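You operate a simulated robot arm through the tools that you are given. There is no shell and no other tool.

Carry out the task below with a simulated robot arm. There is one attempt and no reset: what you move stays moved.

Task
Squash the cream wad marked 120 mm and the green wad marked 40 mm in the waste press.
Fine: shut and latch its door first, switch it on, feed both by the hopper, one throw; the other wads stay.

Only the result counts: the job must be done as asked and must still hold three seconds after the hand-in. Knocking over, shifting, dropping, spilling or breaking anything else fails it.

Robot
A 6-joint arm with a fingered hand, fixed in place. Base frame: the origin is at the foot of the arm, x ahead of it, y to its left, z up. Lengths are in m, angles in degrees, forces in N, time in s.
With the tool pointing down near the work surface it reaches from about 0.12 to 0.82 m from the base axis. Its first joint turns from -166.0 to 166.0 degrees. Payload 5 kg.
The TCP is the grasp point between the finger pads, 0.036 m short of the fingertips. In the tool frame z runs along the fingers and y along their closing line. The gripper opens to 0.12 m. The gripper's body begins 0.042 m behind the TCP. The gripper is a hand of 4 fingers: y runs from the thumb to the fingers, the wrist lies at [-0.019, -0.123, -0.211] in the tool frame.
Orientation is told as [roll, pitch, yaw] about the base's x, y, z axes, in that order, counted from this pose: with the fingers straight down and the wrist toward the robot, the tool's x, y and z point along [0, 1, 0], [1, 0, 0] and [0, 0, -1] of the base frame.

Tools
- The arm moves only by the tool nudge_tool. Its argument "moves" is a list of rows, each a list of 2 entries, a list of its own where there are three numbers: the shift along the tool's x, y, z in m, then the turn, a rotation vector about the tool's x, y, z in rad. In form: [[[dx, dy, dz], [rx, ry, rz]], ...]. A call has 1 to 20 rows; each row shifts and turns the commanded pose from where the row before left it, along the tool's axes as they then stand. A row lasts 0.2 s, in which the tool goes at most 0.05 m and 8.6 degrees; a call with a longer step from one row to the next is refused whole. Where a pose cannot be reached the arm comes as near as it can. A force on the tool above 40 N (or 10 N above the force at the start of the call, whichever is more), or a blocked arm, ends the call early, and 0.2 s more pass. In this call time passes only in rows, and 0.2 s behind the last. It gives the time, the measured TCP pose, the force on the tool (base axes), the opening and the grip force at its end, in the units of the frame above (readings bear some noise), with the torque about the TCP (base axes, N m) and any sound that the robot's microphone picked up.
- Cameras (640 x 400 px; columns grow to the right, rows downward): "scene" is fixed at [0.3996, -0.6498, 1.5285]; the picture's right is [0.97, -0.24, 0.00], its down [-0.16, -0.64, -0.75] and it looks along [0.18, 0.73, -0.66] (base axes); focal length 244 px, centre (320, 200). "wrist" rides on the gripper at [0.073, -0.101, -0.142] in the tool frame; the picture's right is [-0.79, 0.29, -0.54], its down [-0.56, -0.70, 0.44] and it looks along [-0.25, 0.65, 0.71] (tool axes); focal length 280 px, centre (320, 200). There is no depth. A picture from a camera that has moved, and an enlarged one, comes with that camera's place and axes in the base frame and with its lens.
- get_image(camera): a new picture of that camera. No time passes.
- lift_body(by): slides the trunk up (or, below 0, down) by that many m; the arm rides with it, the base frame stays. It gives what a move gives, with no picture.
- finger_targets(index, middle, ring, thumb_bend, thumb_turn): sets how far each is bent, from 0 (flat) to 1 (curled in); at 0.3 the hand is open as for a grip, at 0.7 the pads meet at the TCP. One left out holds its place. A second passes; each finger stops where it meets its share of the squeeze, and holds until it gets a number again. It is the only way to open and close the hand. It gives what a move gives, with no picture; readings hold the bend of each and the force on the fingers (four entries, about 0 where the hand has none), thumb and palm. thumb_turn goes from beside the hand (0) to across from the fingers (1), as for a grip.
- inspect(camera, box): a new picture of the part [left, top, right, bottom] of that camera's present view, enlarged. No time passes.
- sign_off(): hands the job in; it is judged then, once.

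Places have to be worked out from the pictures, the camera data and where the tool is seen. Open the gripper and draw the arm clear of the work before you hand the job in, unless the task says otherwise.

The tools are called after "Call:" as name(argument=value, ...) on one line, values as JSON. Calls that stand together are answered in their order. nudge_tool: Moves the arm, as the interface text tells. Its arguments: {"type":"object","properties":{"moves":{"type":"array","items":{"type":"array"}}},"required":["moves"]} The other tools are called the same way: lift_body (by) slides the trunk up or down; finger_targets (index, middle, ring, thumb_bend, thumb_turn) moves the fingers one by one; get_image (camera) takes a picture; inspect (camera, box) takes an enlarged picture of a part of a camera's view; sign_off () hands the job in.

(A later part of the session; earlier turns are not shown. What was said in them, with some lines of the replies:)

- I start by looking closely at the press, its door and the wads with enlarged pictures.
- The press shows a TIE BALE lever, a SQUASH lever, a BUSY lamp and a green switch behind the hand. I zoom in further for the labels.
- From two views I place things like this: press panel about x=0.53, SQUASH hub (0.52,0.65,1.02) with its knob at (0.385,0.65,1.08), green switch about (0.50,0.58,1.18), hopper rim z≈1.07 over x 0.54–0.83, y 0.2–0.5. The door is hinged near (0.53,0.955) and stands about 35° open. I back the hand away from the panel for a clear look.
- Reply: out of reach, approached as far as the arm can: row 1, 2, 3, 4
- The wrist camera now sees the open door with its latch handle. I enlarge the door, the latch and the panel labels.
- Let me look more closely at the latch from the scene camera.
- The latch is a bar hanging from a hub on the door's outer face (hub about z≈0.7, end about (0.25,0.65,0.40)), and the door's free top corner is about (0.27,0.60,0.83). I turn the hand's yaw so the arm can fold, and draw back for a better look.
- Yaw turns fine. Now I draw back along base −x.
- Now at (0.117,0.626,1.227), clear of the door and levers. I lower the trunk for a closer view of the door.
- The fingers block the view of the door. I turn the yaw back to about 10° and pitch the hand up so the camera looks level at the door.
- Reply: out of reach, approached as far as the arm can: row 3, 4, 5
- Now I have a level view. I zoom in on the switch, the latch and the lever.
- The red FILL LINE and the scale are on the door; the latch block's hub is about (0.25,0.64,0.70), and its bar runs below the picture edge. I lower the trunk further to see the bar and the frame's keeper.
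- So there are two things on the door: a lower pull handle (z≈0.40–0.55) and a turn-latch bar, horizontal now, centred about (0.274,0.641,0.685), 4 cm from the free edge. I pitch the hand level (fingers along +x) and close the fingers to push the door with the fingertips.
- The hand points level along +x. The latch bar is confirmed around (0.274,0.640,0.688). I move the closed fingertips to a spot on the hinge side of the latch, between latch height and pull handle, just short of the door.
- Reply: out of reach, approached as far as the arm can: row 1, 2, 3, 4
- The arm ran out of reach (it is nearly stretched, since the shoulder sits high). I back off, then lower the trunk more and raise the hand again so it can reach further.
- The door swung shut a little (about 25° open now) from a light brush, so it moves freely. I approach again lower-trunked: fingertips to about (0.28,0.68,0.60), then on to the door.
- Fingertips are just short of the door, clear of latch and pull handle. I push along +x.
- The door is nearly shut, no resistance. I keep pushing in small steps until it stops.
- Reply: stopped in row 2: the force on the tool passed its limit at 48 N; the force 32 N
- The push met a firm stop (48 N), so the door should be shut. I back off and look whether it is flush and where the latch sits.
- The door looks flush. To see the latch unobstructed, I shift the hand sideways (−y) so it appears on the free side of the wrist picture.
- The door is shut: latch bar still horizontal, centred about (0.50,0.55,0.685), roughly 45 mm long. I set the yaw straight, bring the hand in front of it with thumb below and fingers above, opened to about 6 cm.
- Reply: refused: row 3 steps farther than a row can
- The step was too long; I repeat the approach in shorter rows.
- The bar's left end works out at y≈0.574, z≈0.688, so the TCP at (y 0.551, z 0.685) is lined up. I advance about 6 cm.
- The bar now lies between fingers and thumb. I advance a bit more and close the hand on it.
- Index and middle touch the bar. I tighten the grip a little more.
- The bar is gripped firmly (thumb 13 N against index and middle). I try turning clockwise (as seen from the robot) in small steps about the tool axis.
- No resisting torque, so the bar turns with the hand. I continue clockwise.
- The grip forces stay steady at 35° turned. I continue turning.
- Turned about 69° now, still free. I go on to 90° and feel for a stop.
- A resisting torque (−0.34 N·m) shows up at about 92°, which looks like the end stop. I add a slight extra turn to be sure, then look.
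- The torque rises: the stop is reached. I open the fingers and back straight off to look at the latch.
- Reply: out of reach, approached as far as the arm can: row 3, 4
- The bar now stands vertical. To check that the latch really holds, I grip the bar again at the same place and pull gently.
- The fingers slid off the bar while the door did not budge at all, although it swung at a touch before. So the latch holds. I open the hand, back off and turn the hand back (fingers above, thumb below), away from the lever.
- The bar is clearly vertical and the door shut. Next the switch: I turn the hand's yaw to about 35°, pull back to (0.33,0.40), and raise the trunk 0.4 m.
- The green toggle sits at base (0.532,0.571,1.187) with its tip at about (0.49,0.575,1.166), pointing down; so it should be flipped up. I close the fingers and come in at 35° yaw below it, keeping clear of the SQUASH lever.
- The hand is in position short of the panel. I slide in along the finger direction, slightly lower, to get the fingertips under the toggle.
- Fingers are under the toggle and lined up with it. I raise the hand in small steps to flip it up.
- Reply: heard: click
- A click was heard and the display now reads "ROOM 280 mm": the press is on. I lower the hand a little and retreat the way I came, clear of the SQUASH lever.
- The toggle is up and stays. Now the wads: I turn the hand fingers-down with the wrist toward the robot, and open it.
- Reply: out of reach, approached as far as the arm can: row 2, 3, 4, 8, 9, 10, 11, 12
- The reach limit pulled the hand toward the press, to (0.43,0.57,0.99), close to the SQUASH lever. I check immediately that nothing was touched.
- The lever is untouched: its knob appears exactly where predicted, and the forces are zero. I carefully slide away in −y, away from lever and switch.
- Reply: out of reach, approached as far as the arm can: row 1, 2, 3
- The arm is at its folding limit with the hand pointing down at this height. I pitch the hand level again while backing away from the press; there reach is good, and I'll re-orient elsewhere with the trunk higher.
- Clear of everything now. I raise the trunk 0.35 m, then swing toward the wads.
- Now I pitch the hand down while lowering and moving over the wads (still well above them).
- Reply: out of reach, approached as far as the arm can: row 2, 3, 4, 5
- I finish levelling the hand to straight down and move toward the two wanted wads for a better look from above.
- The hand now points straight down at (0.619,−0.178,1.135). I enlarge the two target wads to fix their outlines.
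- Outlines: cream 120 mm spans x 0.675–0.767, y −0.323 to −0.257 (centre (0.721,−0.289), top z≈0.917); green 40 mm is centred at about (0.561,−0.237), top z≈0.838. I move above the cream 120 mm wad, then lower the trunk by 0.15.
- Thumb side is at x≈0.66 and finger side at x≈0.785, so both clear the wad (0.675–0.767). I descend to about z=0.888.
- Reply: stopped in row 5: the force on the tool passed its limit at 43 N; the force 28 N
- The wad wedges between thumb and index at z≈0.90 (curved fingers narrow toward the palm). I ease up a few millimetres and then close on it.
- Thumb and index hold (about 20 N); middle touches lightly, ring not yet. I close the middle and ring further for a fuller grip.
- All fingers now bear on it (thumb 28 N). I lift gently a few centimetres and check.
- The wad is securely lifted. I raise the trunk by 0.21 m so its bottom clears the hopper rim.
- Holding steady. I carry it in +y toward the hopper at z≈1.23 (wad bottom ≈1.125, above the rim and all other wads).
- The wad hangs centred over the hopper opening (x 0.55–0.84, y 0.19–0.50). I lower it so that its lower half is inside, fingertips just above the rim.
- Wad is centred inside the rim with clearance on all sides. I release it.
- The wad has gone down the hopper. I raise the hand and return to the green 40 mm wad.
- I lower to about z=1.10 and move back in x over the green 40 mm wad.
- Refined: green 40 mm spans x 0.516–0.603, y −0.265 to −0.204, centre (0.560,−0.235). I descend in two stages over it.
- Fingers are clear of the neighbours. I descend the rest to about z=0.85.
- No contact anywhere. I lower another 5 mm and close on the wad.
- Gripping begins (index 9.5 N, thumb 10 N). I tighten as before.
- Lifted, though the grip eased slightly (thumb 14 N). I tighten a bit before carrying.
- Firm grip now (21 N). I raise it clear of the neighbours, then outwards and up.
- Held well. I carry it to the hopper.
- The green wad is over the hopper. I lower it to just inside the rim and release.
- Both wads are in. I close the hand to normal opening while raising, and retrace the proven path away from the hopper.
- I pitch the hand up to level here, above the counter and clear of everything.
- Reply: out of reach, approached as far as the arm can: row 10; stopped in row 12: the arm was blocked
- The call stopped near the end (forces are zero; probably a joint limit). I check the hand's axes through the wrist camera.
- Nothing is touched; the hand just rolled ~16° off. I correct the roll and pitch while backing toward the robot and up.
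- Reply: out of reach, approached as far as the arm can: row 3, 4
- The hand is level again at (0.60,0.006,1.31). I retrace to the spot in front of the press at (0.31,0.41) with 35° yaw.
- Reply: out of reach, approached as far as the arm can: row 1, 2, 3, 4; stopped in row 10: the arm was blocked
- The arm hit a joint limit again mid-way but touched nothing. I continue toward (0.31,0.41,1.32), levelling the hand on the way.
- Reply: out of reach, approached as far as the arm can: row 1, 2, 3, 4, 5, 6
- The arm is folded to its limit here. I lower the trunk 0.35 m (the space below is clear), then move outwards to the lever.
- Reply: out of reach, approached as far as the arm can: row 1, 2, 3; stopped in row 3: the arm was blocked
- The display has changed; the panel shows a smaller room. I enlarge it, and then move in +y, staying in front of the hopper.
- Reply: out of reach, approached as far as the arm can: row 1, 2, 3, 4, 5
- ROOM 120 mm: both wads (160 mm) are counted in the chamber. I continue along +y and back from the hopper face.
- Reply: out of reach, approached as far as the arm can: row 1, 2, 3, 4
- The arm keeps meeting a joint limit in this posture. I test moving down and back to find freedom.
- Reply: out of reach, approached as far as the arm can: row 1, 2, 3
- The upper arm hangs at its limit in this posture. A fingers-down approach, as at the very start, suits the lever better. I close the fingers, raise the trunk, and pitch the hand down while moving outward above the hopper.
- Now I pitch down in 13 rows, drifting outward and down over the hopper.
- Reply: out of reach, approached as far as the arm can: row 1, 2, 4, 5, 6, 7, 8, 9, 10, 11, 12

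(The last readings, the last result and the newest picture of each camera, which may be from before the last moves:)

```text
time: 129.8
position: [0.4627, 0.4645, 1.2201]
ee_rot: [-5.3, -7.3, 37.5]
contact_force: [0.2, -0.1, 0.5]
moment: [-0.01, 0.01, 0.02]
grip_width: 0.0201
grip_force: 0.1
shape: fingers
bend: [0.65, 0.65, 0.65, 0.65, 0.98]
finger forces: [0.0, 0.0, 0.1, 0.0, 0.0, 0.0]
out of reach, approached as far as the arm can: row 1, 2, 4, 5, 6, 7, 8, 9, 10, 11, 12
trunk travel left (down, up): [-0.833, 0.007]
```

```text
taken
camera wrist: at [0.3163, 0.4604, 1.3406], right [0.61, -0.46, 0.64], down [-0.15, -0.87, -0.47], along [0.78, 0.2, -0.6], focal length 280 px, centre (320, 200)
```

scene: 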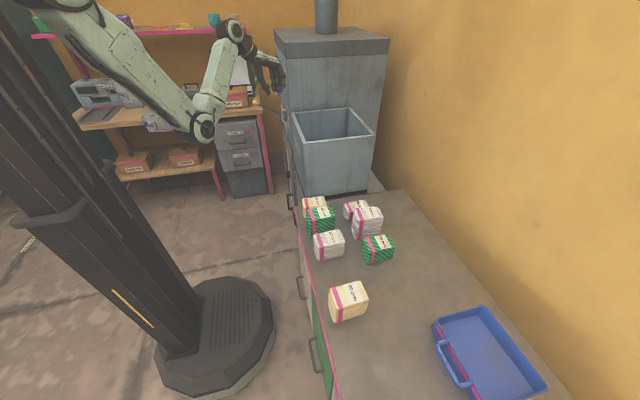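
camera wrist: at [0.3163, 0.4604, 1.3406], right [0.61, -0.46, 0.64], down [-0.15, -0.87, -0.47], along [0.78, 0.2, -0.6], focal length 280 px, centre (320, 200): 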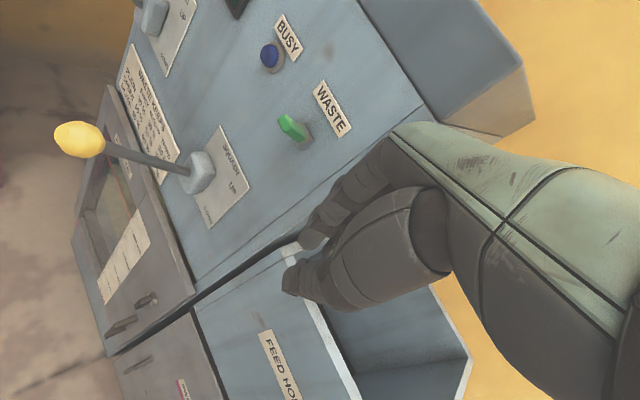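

Now the hand points nearly down at (0.463,0.465,1.22), with nothing touched and the lever still up. I swing toward the lever, first away from the panel and switch, and level the hand.

Call:
nudge_tool(moves=[[[0.03, -0.008, -0.004], [0.04, 0, 0]], [[0.03, -0.008, -0.004], [0.04, 0, 0]], [[0.03, -0.008, -0.002], [0.04, 0, 0]], [[0.03, -0.008, -0.002], [0, 0, 0]]])

Call:
get_image(camera="wrist")

Call:
inspect(camera="scene", box=[200, 10, 310, 130])

```text
time: 130.8
position: [0.3603, 0.5391, 1.2217]
ee_rot: [-4.2, -0.3, 37.7]
contact_force: [-0.4, 0.3, 0.2]
moment: [-0.02, -0.01, 0.01]
grip_width: 0.0198
grip_force: 0.0
shape: fingers
bend: [0.65, 0.65, 0.65, 0.65, 0.98]
finger forces: [0.1, 0.0, 0.0, 0.0, 0.0, 0.0]
trunk travel left (down, up): [-0.833, 0.007]
```

```text
taken
camera wrist: at [0.2289, 0.5414, 1.3572], right [0.68, -0.42, 0.6], down [-0.19, -0.89, -0.4], along [0.71, 0.16, -0.69], focal length 280 px, centre (320, 200)
```

wrist: 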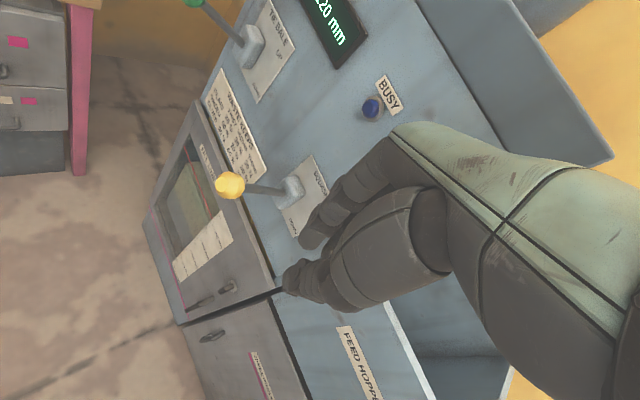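

```text
3.33 times, centred on (255, 70) of scene
camera zoom: at [0.3996, -0.6498, 1.5285], right [0.97, -0.24, 0.0], down [-0.16, -0.64, -0.75], along [0.18, 0.73, -0.66], focal length 814 px, centre (537, 633)
```

zoom: 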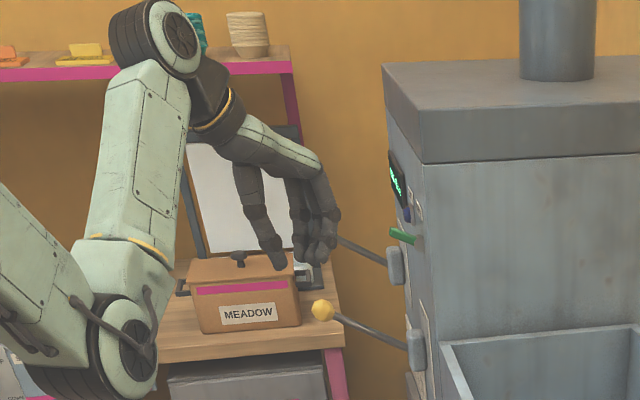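

The knob is confirmed at (0.386,0.649,1.084). I close the fingers fully, lower the trunk slightly for reach, and fix the small roll.

Call:
finger_targets(index=0.71, middle=0.71, ring=0.71, thumb_bend=0.71)

Call:
lift_body(by=-0.05)

Call:
nudge_tool(moves=[[[0, 0, -0.015], [0, 0.05, 0]], [[0.03, 0, -0.01], [0, 0, 0]], [[0.03, 0.01, 0], [0, 0, 0]]])

Call:
get_image(camera="wrist")

Call:
inspect(camera="scene", box=[200, 10, 310, 130])

```text
time: 131.8
position: [0.3622, 0.5384, 1.2223]
ee_rot: [-4.1, -0.3, 37.8]
contact_force: [-0.1, 0.0, 0.0]
moment: [0.0, -0.04, 0.02]
grip_width: 0.0022
grip_force: 0.0
shape: fingers
bend: [0.71, 0.71, 0.71, 0.71, 0.98]
finger forces: [0.0, 0.1, 0.0, 0.0, 0.0, 0.0]
trunk travel left (down, up): [-0.833, 0.007]
```

```text
time: 132.7
position: [0.3628, 0.5383, 1.1721]
ee_rot: [-4.1, -0.3, 37.6]
contact_force: [-0.5, -0.3, 0.5]
moment: [-0.01, -0.02, 0.0]
grip_width: 0.0022
grip_force: 0.1
shape: fingers
bend: [0.71, 0.71, 0.71, 0.71, 0.98]
finger forces: [0.0, 0.0, 0.0, 0.1, 0.1, 0.0]
trunk travel left (down, up): [-0.783, 0.057]
```

```text
time: 133.5
position: [0.3321, 0.5931, 1.1953]
ee_rot: [-1.4, -0.3, 37.7]
contact_force: [0.4, -0.3, -1.1]
moment: [-0.01, 0.0, 0.0]
grip_width: 0.0023
grip_force: 0.0
shape: fingers
bend: [0.71, 0.71, 0.71, 0.71, 0.98]
finger forces: [0.0, 0.0, 0.0, 0.0, 0.0, 0.0]
trunk travel left (down, up): [-0.783, 0.057]
```

```text
taken
camera wrist: at [0.2046, 0.5906, 1.3346], right [0.7, -0.44, 0.56], down [-0.2, -0.88, -0.43], along [0.68, 0.19, -0.7], focal length 280 px, centre (320, 200)
```

wrist: 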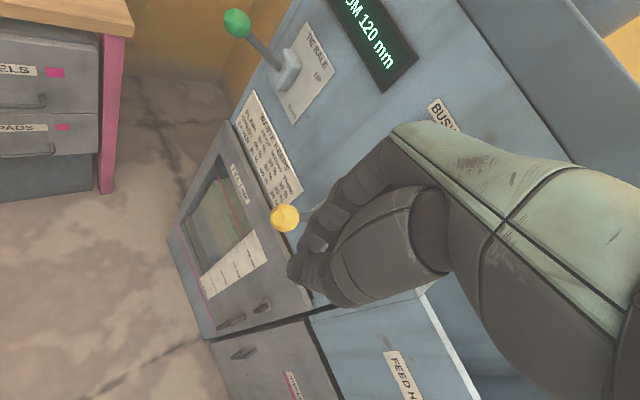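

```text
3.33 times, centred on (255, 70) of scene
camera zoom: at [0.3996, -0.6498, 1.5285], right [0.97, -0.24, 0.0], down [-0.16, -0.64, -0.75], along [0.18, 0.73, -0.66], focal length 814 px, centre (537, 633)
```

zoom: 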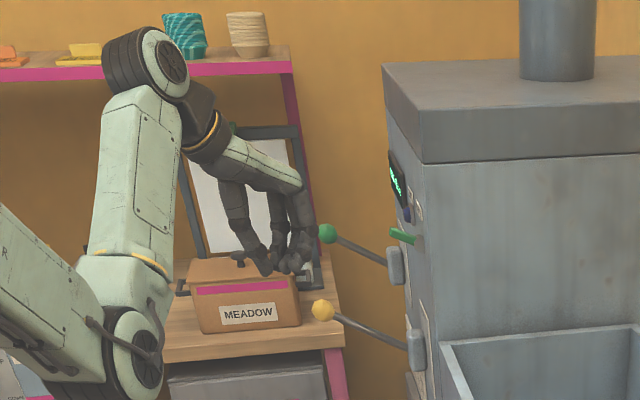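

Next I move along the hand's forward direction so the fingertips sit above the lever shaft right next to the knob, still above it.

Call:
nudge_tool(moves=[[[0.001, 0.028, 0.005], [0, 0, 0]], [[0.001, 0.028, 0.005], [0, 0, 0]], [[0.001, 0.028, 0.005], [0, 0, 0]]])

Call:
get_image(camera="wrist")

Call:
inspect(camera="scene", box=[220, 40, 310, 130])

```text
time: 134.3
position: [0.3985, 0.646, 1.1819]
ee_rot: [-1.2, -0.3, 37.7]
contact_force: [-0.7, -0.6, -0.4]
moment: [0.01, -0.01, -0.02]
grip_width: 0.0021
grip_force: 0.1
shape: fingers
bend: [0.71, 0.71, 0.71, 0.71, 0.98]
finger forces: [0.1, 0.1, 0.0, 0.0, 0.1, 0.1]
trunk travel left (down, up): [-0.783, 0.057]
```

```text
taken
camera wrist: at [0.2701, 0.6425, 1.3207], right [0.7, -0.44, 0.56], down [-0.2, -0.88, -0.43], along [0.68, 0.19, -0.71], focal length 280 px, centre (320, 200)
```

wrist: 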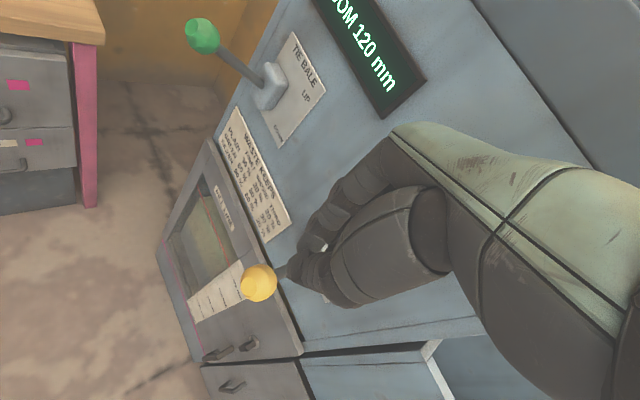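

```text
4.44 times, centred on (265, 85) of scene
camera zoom: at [0.3996, -0.6498, 1.5285], right [0.97, -0.24, 0.0], down [-0.16, -0.64, -0.75], along [0.18, 0.73, -0.66], focal length 1085 px, centre (564, 711)
```

zoom: 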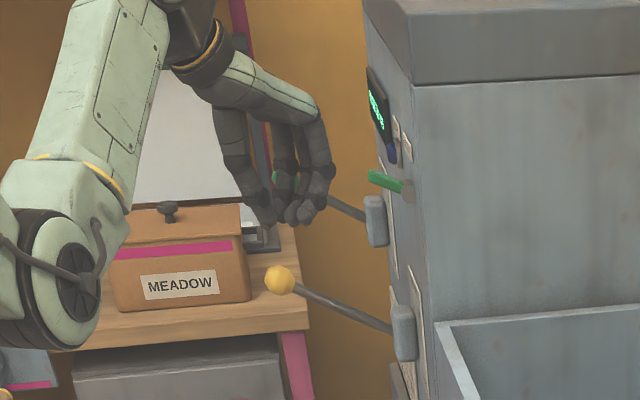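

Everything is ready: door latched, power on, ROOM 120 mm. I throw the SQUASH lever down in one continuous motion; the force limit will stop me at its end.

Call:
nudge_tool(moves=[[[0, 0, 0.014], [0, 0, 0]], [[0, 0, 0.014], [0, 0, 0]], [[0, 0, 0.014], [0, 0, 0]], [[0, 0, 0.014], [0, 0, 0]], [[0, 0, 0.014], [0, 0, 0]], [[0, 0, 0.014], [0, 0, 0]], [[0, 0, 0.014], [0, 0, 0]], [[0, 0, 0.014], [0, 0, 0]], [[0, 0, 0.014], [0, 0, 0]], [[0, 0, 0.014], [0, 0, 0]], [[0, 0, 0.014], [0, 0, 0]], [[0, 0, 0.014], [0, 0, 0]], [[0, 0, 0.012], [0, 0, 0]], [[0, 0, 0.012], [0, 0, 0]]])

Call:
get_image(camera="wrist")

Call:
inspect(camera="scene", box=[220, 40, 310, 130])

```text
time: 137.3
position: [0.3993, 0.6398, 0.9915]
ee_rot: [-1.2, -0.6, 37.7]
contact_force: [-2.4, -8.2, 20.5]
moment: [-0.12, -0.11, -0.08]
grip_width: 0.0002
grip_force: 11.1
shape: fingers
bend: [0.72, 0.72, 0.71, 0.7, 0.98]
finger forces: [11.9, 10.5, 0.0, 0.0, 0.1, 0.1]
trunk travel left (down, up): [-0.783, 0.057]
```

```text
taken
camera wrist: at [0.2718, 0.6371, 1.1307], right [0.7, -0.44, 0.56], down [-0.2, -0.88, -0.44], along [0.68, 0.19, -0.7], focal length 280 px, centre (320, 200)
```

wrist: 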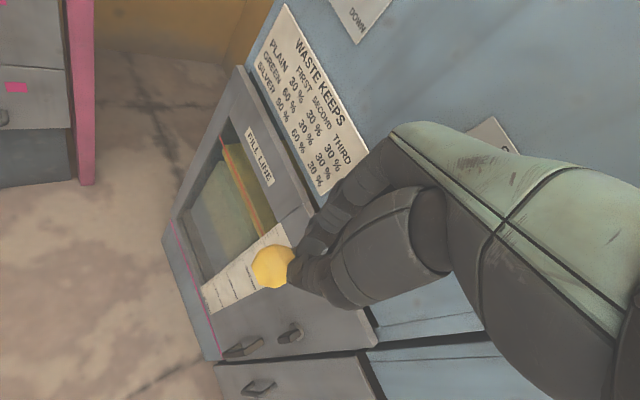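

```text
4.44 times, centred on (265, 85) of scene
camera zoom: at [0.3996, -0.6498, 1.5285], right [0.97, -0.24, 0.0], down [-0.16, -0.64, -0.75], along [0.18, 0.73, -0.66], focal length 1085 px, centre (564, 711)
```

zoom: 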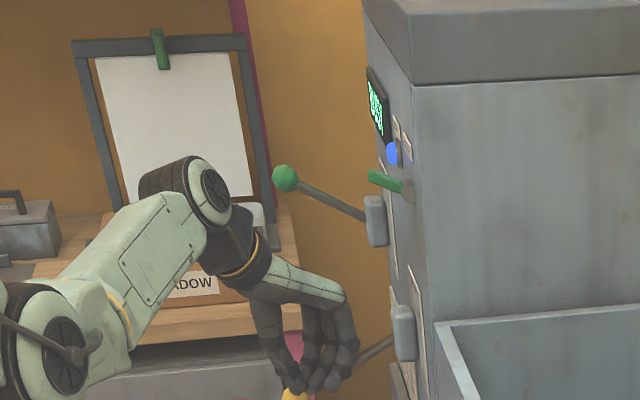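

The lever is down at its stop (20 N) and the BUSY lamp is lit: the press is running. I ease up slightly and watch.

Call:
nudge_tool(moves=[[[0, 0, -0.01], [0, 0, 0]]])

Call:
inspect(camera="scene", box=[260, 50, 320, 110])

Call:
inspect(camera="wrist", box=[170, 120, 350, 340])

```text
time: 137.7
position: [0.3964, 0.641, 1.0009]
ee_rot: [-1.2, -0.3, 37.7]
contact_force: [-6.6, -8.1, 15.1]
moment: [-0.19, 0.25, 0.02]
grip_width: 0.0012
grip_force: 11.4
shape: fingers
bend: [0.72, 0.72, 0.71, 0.69, 0.98]
finger forces: [9.9, 4.1, 0.0, 0.0, 8.2, 0.0]
trunk travel left (down, up): [-0.783, 0.057]
```

```text
6.67 times, centred on (290, 80) of scene
camera zoom: at [0.3996, -0.6498, 1.5285], right [0.97, -0.24, 0.0], down [-0.16, -0.64, -0.75], along [0.18, 0.73, -0.66], focal length 1627 px, centre (520, 1000)
```

zoom: 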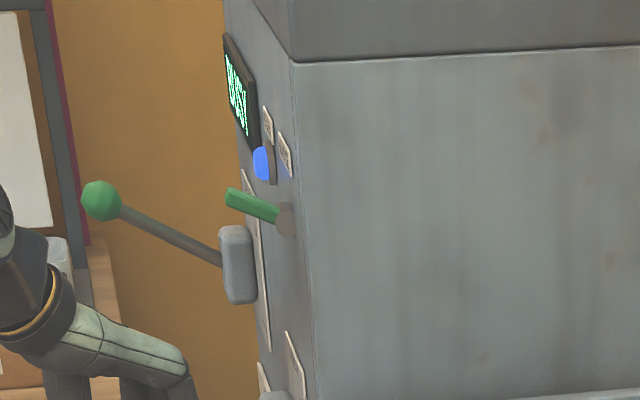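

```text
1.82 times, centred on (260, 230) of wrist
camera zoom: at [0.2697, 0.638, 1.1396], right [0.7, -0.44, 0.56], down [-0.2, -0.88, -0.44], along [0.68, 0.19, -0.7], focal length 510 px, centre (429, 146)
```

zoom: 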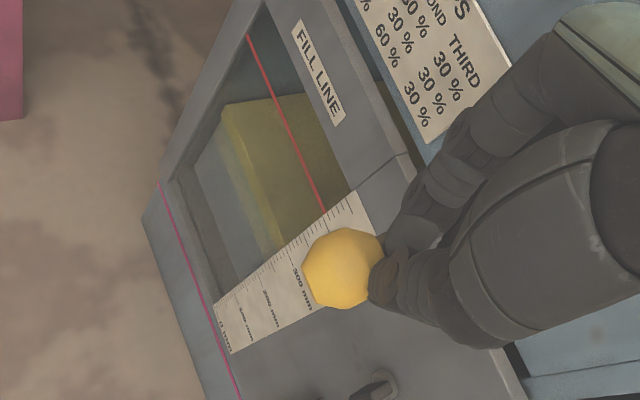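

The display reads BUSY. I hold the lever still while the cycle runs, and watch the chamber.

Call:
nudge_tool(moves=[[[0, 0, 0], [0, 0, 0]], [[0, 0, 0], [0, 0, 0]], [[0, 0, 0], [0, 0, 0]], [[0, 0, 0], [0, 0, 0]], [[0, 0, 0], [0, 0, 0]], [[0, 0, 0], [0, 0, 0]], [[0, 0, 0], [0, 0, 0]], [[0, 0, 0], [0, 0, 0]], [[0, 0, 0], [0, 0, 0]], [[0, 0, 0], [0, 0, 0]]])

Call:
inspect(camera="scene", box=[240, 50, 320, 130])

Call:
inspect(camera="wrist", box=[170, 120, 350, 340])

```text
time: 139.9
position: [0.4001, 0.6422, 1.0034]
ee_rot: [-1.2, -0.4, 37.7]
contact_force: [-9.5, -6.5, 16.0]
moment: [-0.14, 0.17, 0.06]
grip_width: 0.0012
grip_force: 11.2
shape: fingers
bend: [0.72, 0.72, 0.71, 0.68, 0.98]
finger forces: [9.9, 6.8, 0.1, 0.0, 6.2, 0.1]
trunk travel left (down, up): [-0.783, 0.057]
```

```text
5.00 times, centred on (280, 90) of scene
camera zoom: at [0.3996, -0.6498, 1.5285], right [0.97, -0.24, 0.0], down [-0.16, -0.64, -0.75], along [0.18, 0.73, -0.66], focal length 1221 px, centre (520, 750)
```

zoom: 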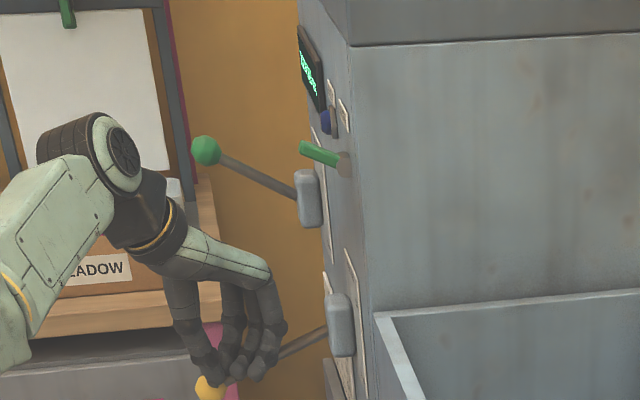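

```text
1.82 times, centred on (260, 230) of wrist
camera zoom: at [0.2705, 0.6382, 1.1407], right [0.7, -0.44, 0.56], down [-0.2, -0.88, -0.44], along [0.68, 0.19, -0.7], focal length 510 px, centre (429, 146)
```

zoom: 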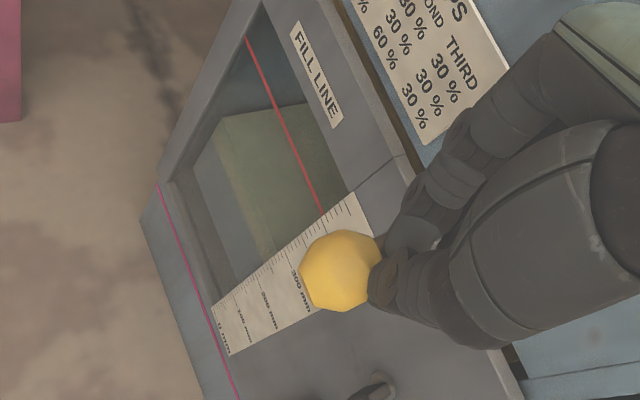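

The BUSY lamp is off again: the cycle is finished. I read the display before releasing.

Call:
inspect(camera="scene", box=[278, 54, 302, 78])

```text
16.00 times, centred on (290, 66) of scene
camera zoom: at [0.3996, -0.6498, 1.5285], right [0.97, -0.24, 0.0], down [-0.16, -0.64, -0.75], along [0.18, 0.73, -0.66], focal length 3906 px, centre (800, 2344)
```

zoom: 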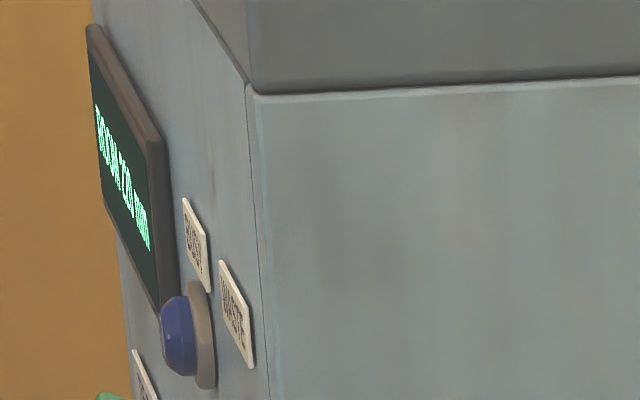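

It seems to read ROOM 220 mm (120×30 % + 40×60 % = 60 mm kept), as expected for one throw. I release the lever by rising slowly.

Call:
nudge_tool(moves=[[[0, 0, -0.015], [0, 0, 0]], [[0, 0, -0.015], [0, 0, 0]], [[0, 0, -0.015], [0, 0, 0]], [[0, 0, -0.015], [0, 0, 0]]])

Call:
inspect(camera="scene", box=[220, 40, 320, 140])

Call:
get_image(camera="wrist")

```text
time: 140.9
position: [0.4003, 0.6417, 1.0601]
ee_rot: [-1.2, -0.4, 37.8]
contact_force: [0.2, -0.9, 9.5]
moment: [0.04, 0.08, 0.05]
grip_width: 0.0007
grip_force: 5.3
shape: fingers
bend: [0.72, 0.71, 0.71, 0.69, 0.98]
finger forces: [10.8, 0.0, 0.0, 0.1, 0.0, 0.1]
trunk travel left (down, up): [-0.783, 0.057]
```

```text
4.00 times, centred on (270, 90) of scene
camera zoom: at [0.3996, -0.6498, 1.5285], right [0.97, -0.24, 0.0], down [-0.16, -0.64, -0.75], along [0.18, 0.73, -0.66], focal length 976 px, centre (520, 640)
```

zoom: 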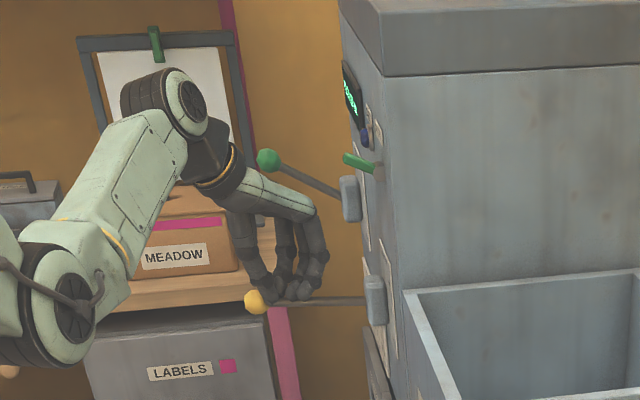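

```text
taken
camera wrist: at [0.2723, 0.6393, 1.2], right [0.7, -0.44, 0.56], down [-0.2, -0.88, -0.44], along [0.68, 0.19, -0.7], focal length 280 px, centre (320, 200)
```

wrist: 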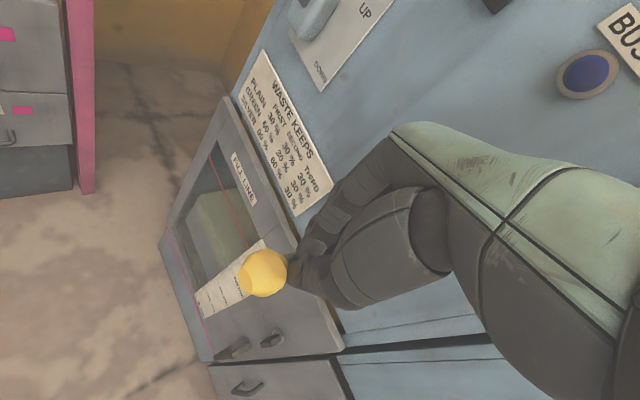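

The lever is sprung and follows the hand up. I keep rising smoothly, never downward, until it is free at UP.

Call:
nudge_tool(moves=[[[0, 0, -0.015], [0, 0, 0]], [[0, 0, -0.015], [0, 0, 0]], [[0, 0, -0.015], [0, 0, 0]], [[0, 0, -0.015], [0, 0, 0]], [[0, 0, -0.015], [0, 0, 0]], [[0, 0, -0.02], [0, 0, 0]], [[0, 0, -0.02], [0, 0, 0]]])

Call:
inspect(camera="scene", box=[220, 40, 320, 140])

Call:
get_image(camera="wrist")

```text
time: 142.5
position: [0.3967, 0.6449, 1.1752]
ee_rot: [-1.2, -0.3, 37.7]
contact_force: [-0.5, 0.4, -0.3]
moment: [0.0, -0.01, 0.03]
grip_width: 0.0022
grip_force: 0.1
shape: fingers
bend: [0.71, 0.71, 0.71, 0.71, 0.98]
finger forces: [0.1, 0.1, 0.1, 0.1, 0.0, 0.1]
trunk travel left (down, up): [-0.783, 0.057]
```

```text
4.00 times, centred on (270, 90) of scene
camera zoom: at [0.3996, -0.6498, 1.5285], right [0.97, -0.24, 0.0], down [-0.16, -0.64, -0.75], along [0.18, 0.73, -0.66], focal length 976 px, centre (520, 640)
```

zoom: 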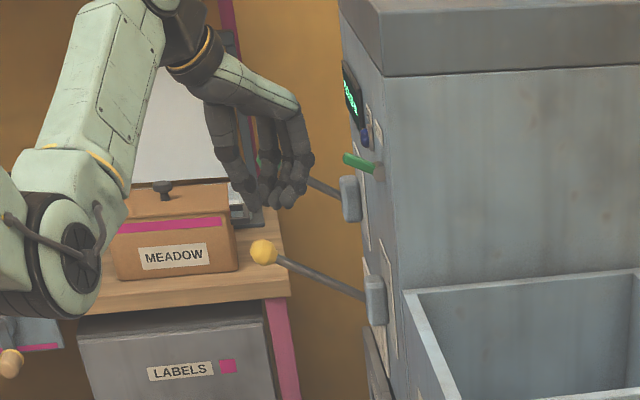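

```text
taken
camera wrist: at [0.2694, 0.6421, 1.3138], right [0.7, -0.44, 0.56], down [-0.2, -0.88, -0.43], along [0.68, 0.19, -0.7], focal length 280 px, centre (320, 200)
```

wrist: 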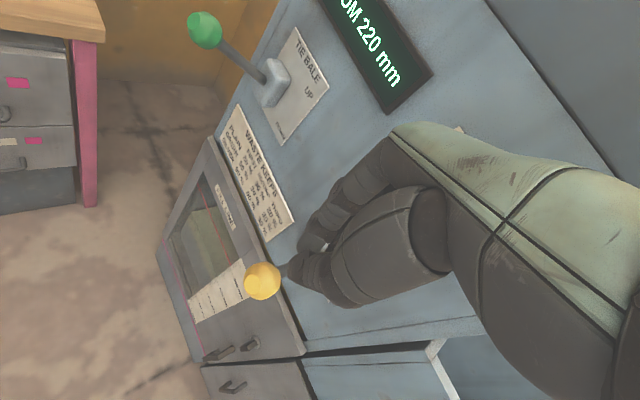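

The display reads ROOM 220 mm, the lever is back up, and BUSY is off. I back away from the press toward the robot and open the hand.

Call:
nudge_tool(moves=[[[0, -0.03, -0.01], [0, 0, 0]], [[0, -0.03, -0.01], [0, 0, 0]], [[0.01, -0.03, 0], [0, 0, 0]], [[0.02, -0.03, 0], [0, 0, 0]], [[0.02, -0.03, 0], [0, 0, 0]], [[0.02, -0.03, 0], [0, 0, 0]]])

Call:
finger_targets(index=0.3, middle=0.3, ring=0.3, thumb_bend=0.3)

Call:
get_image(camera="scene")

Call:
get_image(camera="wrist")

```text
time: 143.9
position: [0.2092, 0.59, 1.1913]
ee_rot: [-1.3, -0.3, 37.8]
contact_force: [0.4, 0.9, 0.0]
moment: [-0.01, 0.0, 0.01]
grip_width: 0.0021
grip_force: 0.1
shape: fingers
bend: [0.71, 0.71, 0.71, 0.71, 0.98]
finger forces: [0.0, 0.1, 0.0, 0.1, 0.1, 0.0]
trunk travel left (down, up): [-0.783, 0.057]
```

```text
time: 144.9
position: [0.2111, 0.5905, 1.191]
ee_rot: [-1.3, -0.2, 37.7]
contact_force: [1.0, 0.1, -0.1]
moment: [-0.02, -0.04, -0.01]
grip_width: 0.1229
grip_force: 0.0
shape: fingers
bend: [0.3, 0.3, 0.3, 0.3, 0.98]
finger forces: [0.1, 0.1, 0.1, 0.0, 0.0, 0.0]
trunk travel left (down, up): [-0.783, 0.057]
```

```text
taken
```

scene: 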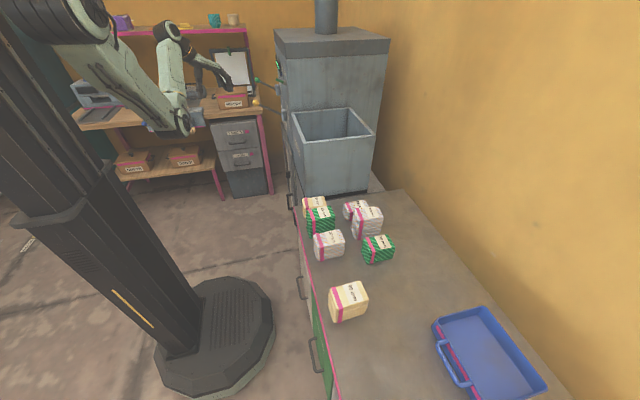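

```text
taken
camera wrist: at [0.0831, 0.5872, 1.3308], right [0.7, -0.44, 0.56], down [-0.2, -0.88, -0.43], along [0.68, 0.19, -0.7], focal length 280 px, centre (320, 200)
```

wrist: 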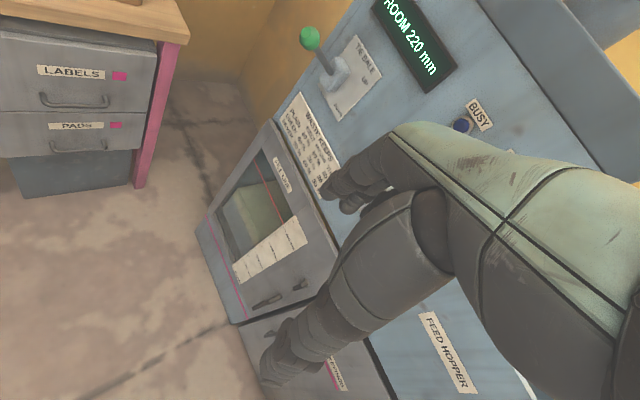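

The hand is open and clear of the work. The door is latched, ROOM reads 220 mm after a single throw, both levers are up, and the other seven wads stand where they were. I hand the job in.

Call:
sign_off()

```text
The job is handed in.
```

The cream 120 mm and green 40 mm wads are squashed in the waste press with a single throw, and I have handed the job in. No verdict came back with the hand-in, so what follows is what I saw before it.

- **Door:** It is shut and its latch is turned. A pull on the latch bar did not move the door.
- **Power:** The switch is up. It clicked and the display lit with "ROOM 280 mm".
- **Feed:** Both wads went in through the hopper, and the display dropped to "ROOM 120 mm".
- **Throw:** I pulled the squash lever down once. The busy lamp lit, then went out, and the lever sprang back up. The display then read "ROOM 220 mm", which matches the press's own table for a first throw (36 mm plus 24 mm kept).
- **Other wads:** The other seven look unmoved in the last picture, and the tie-bale lever was not touched.

The arm is clear of the press with the hand open.
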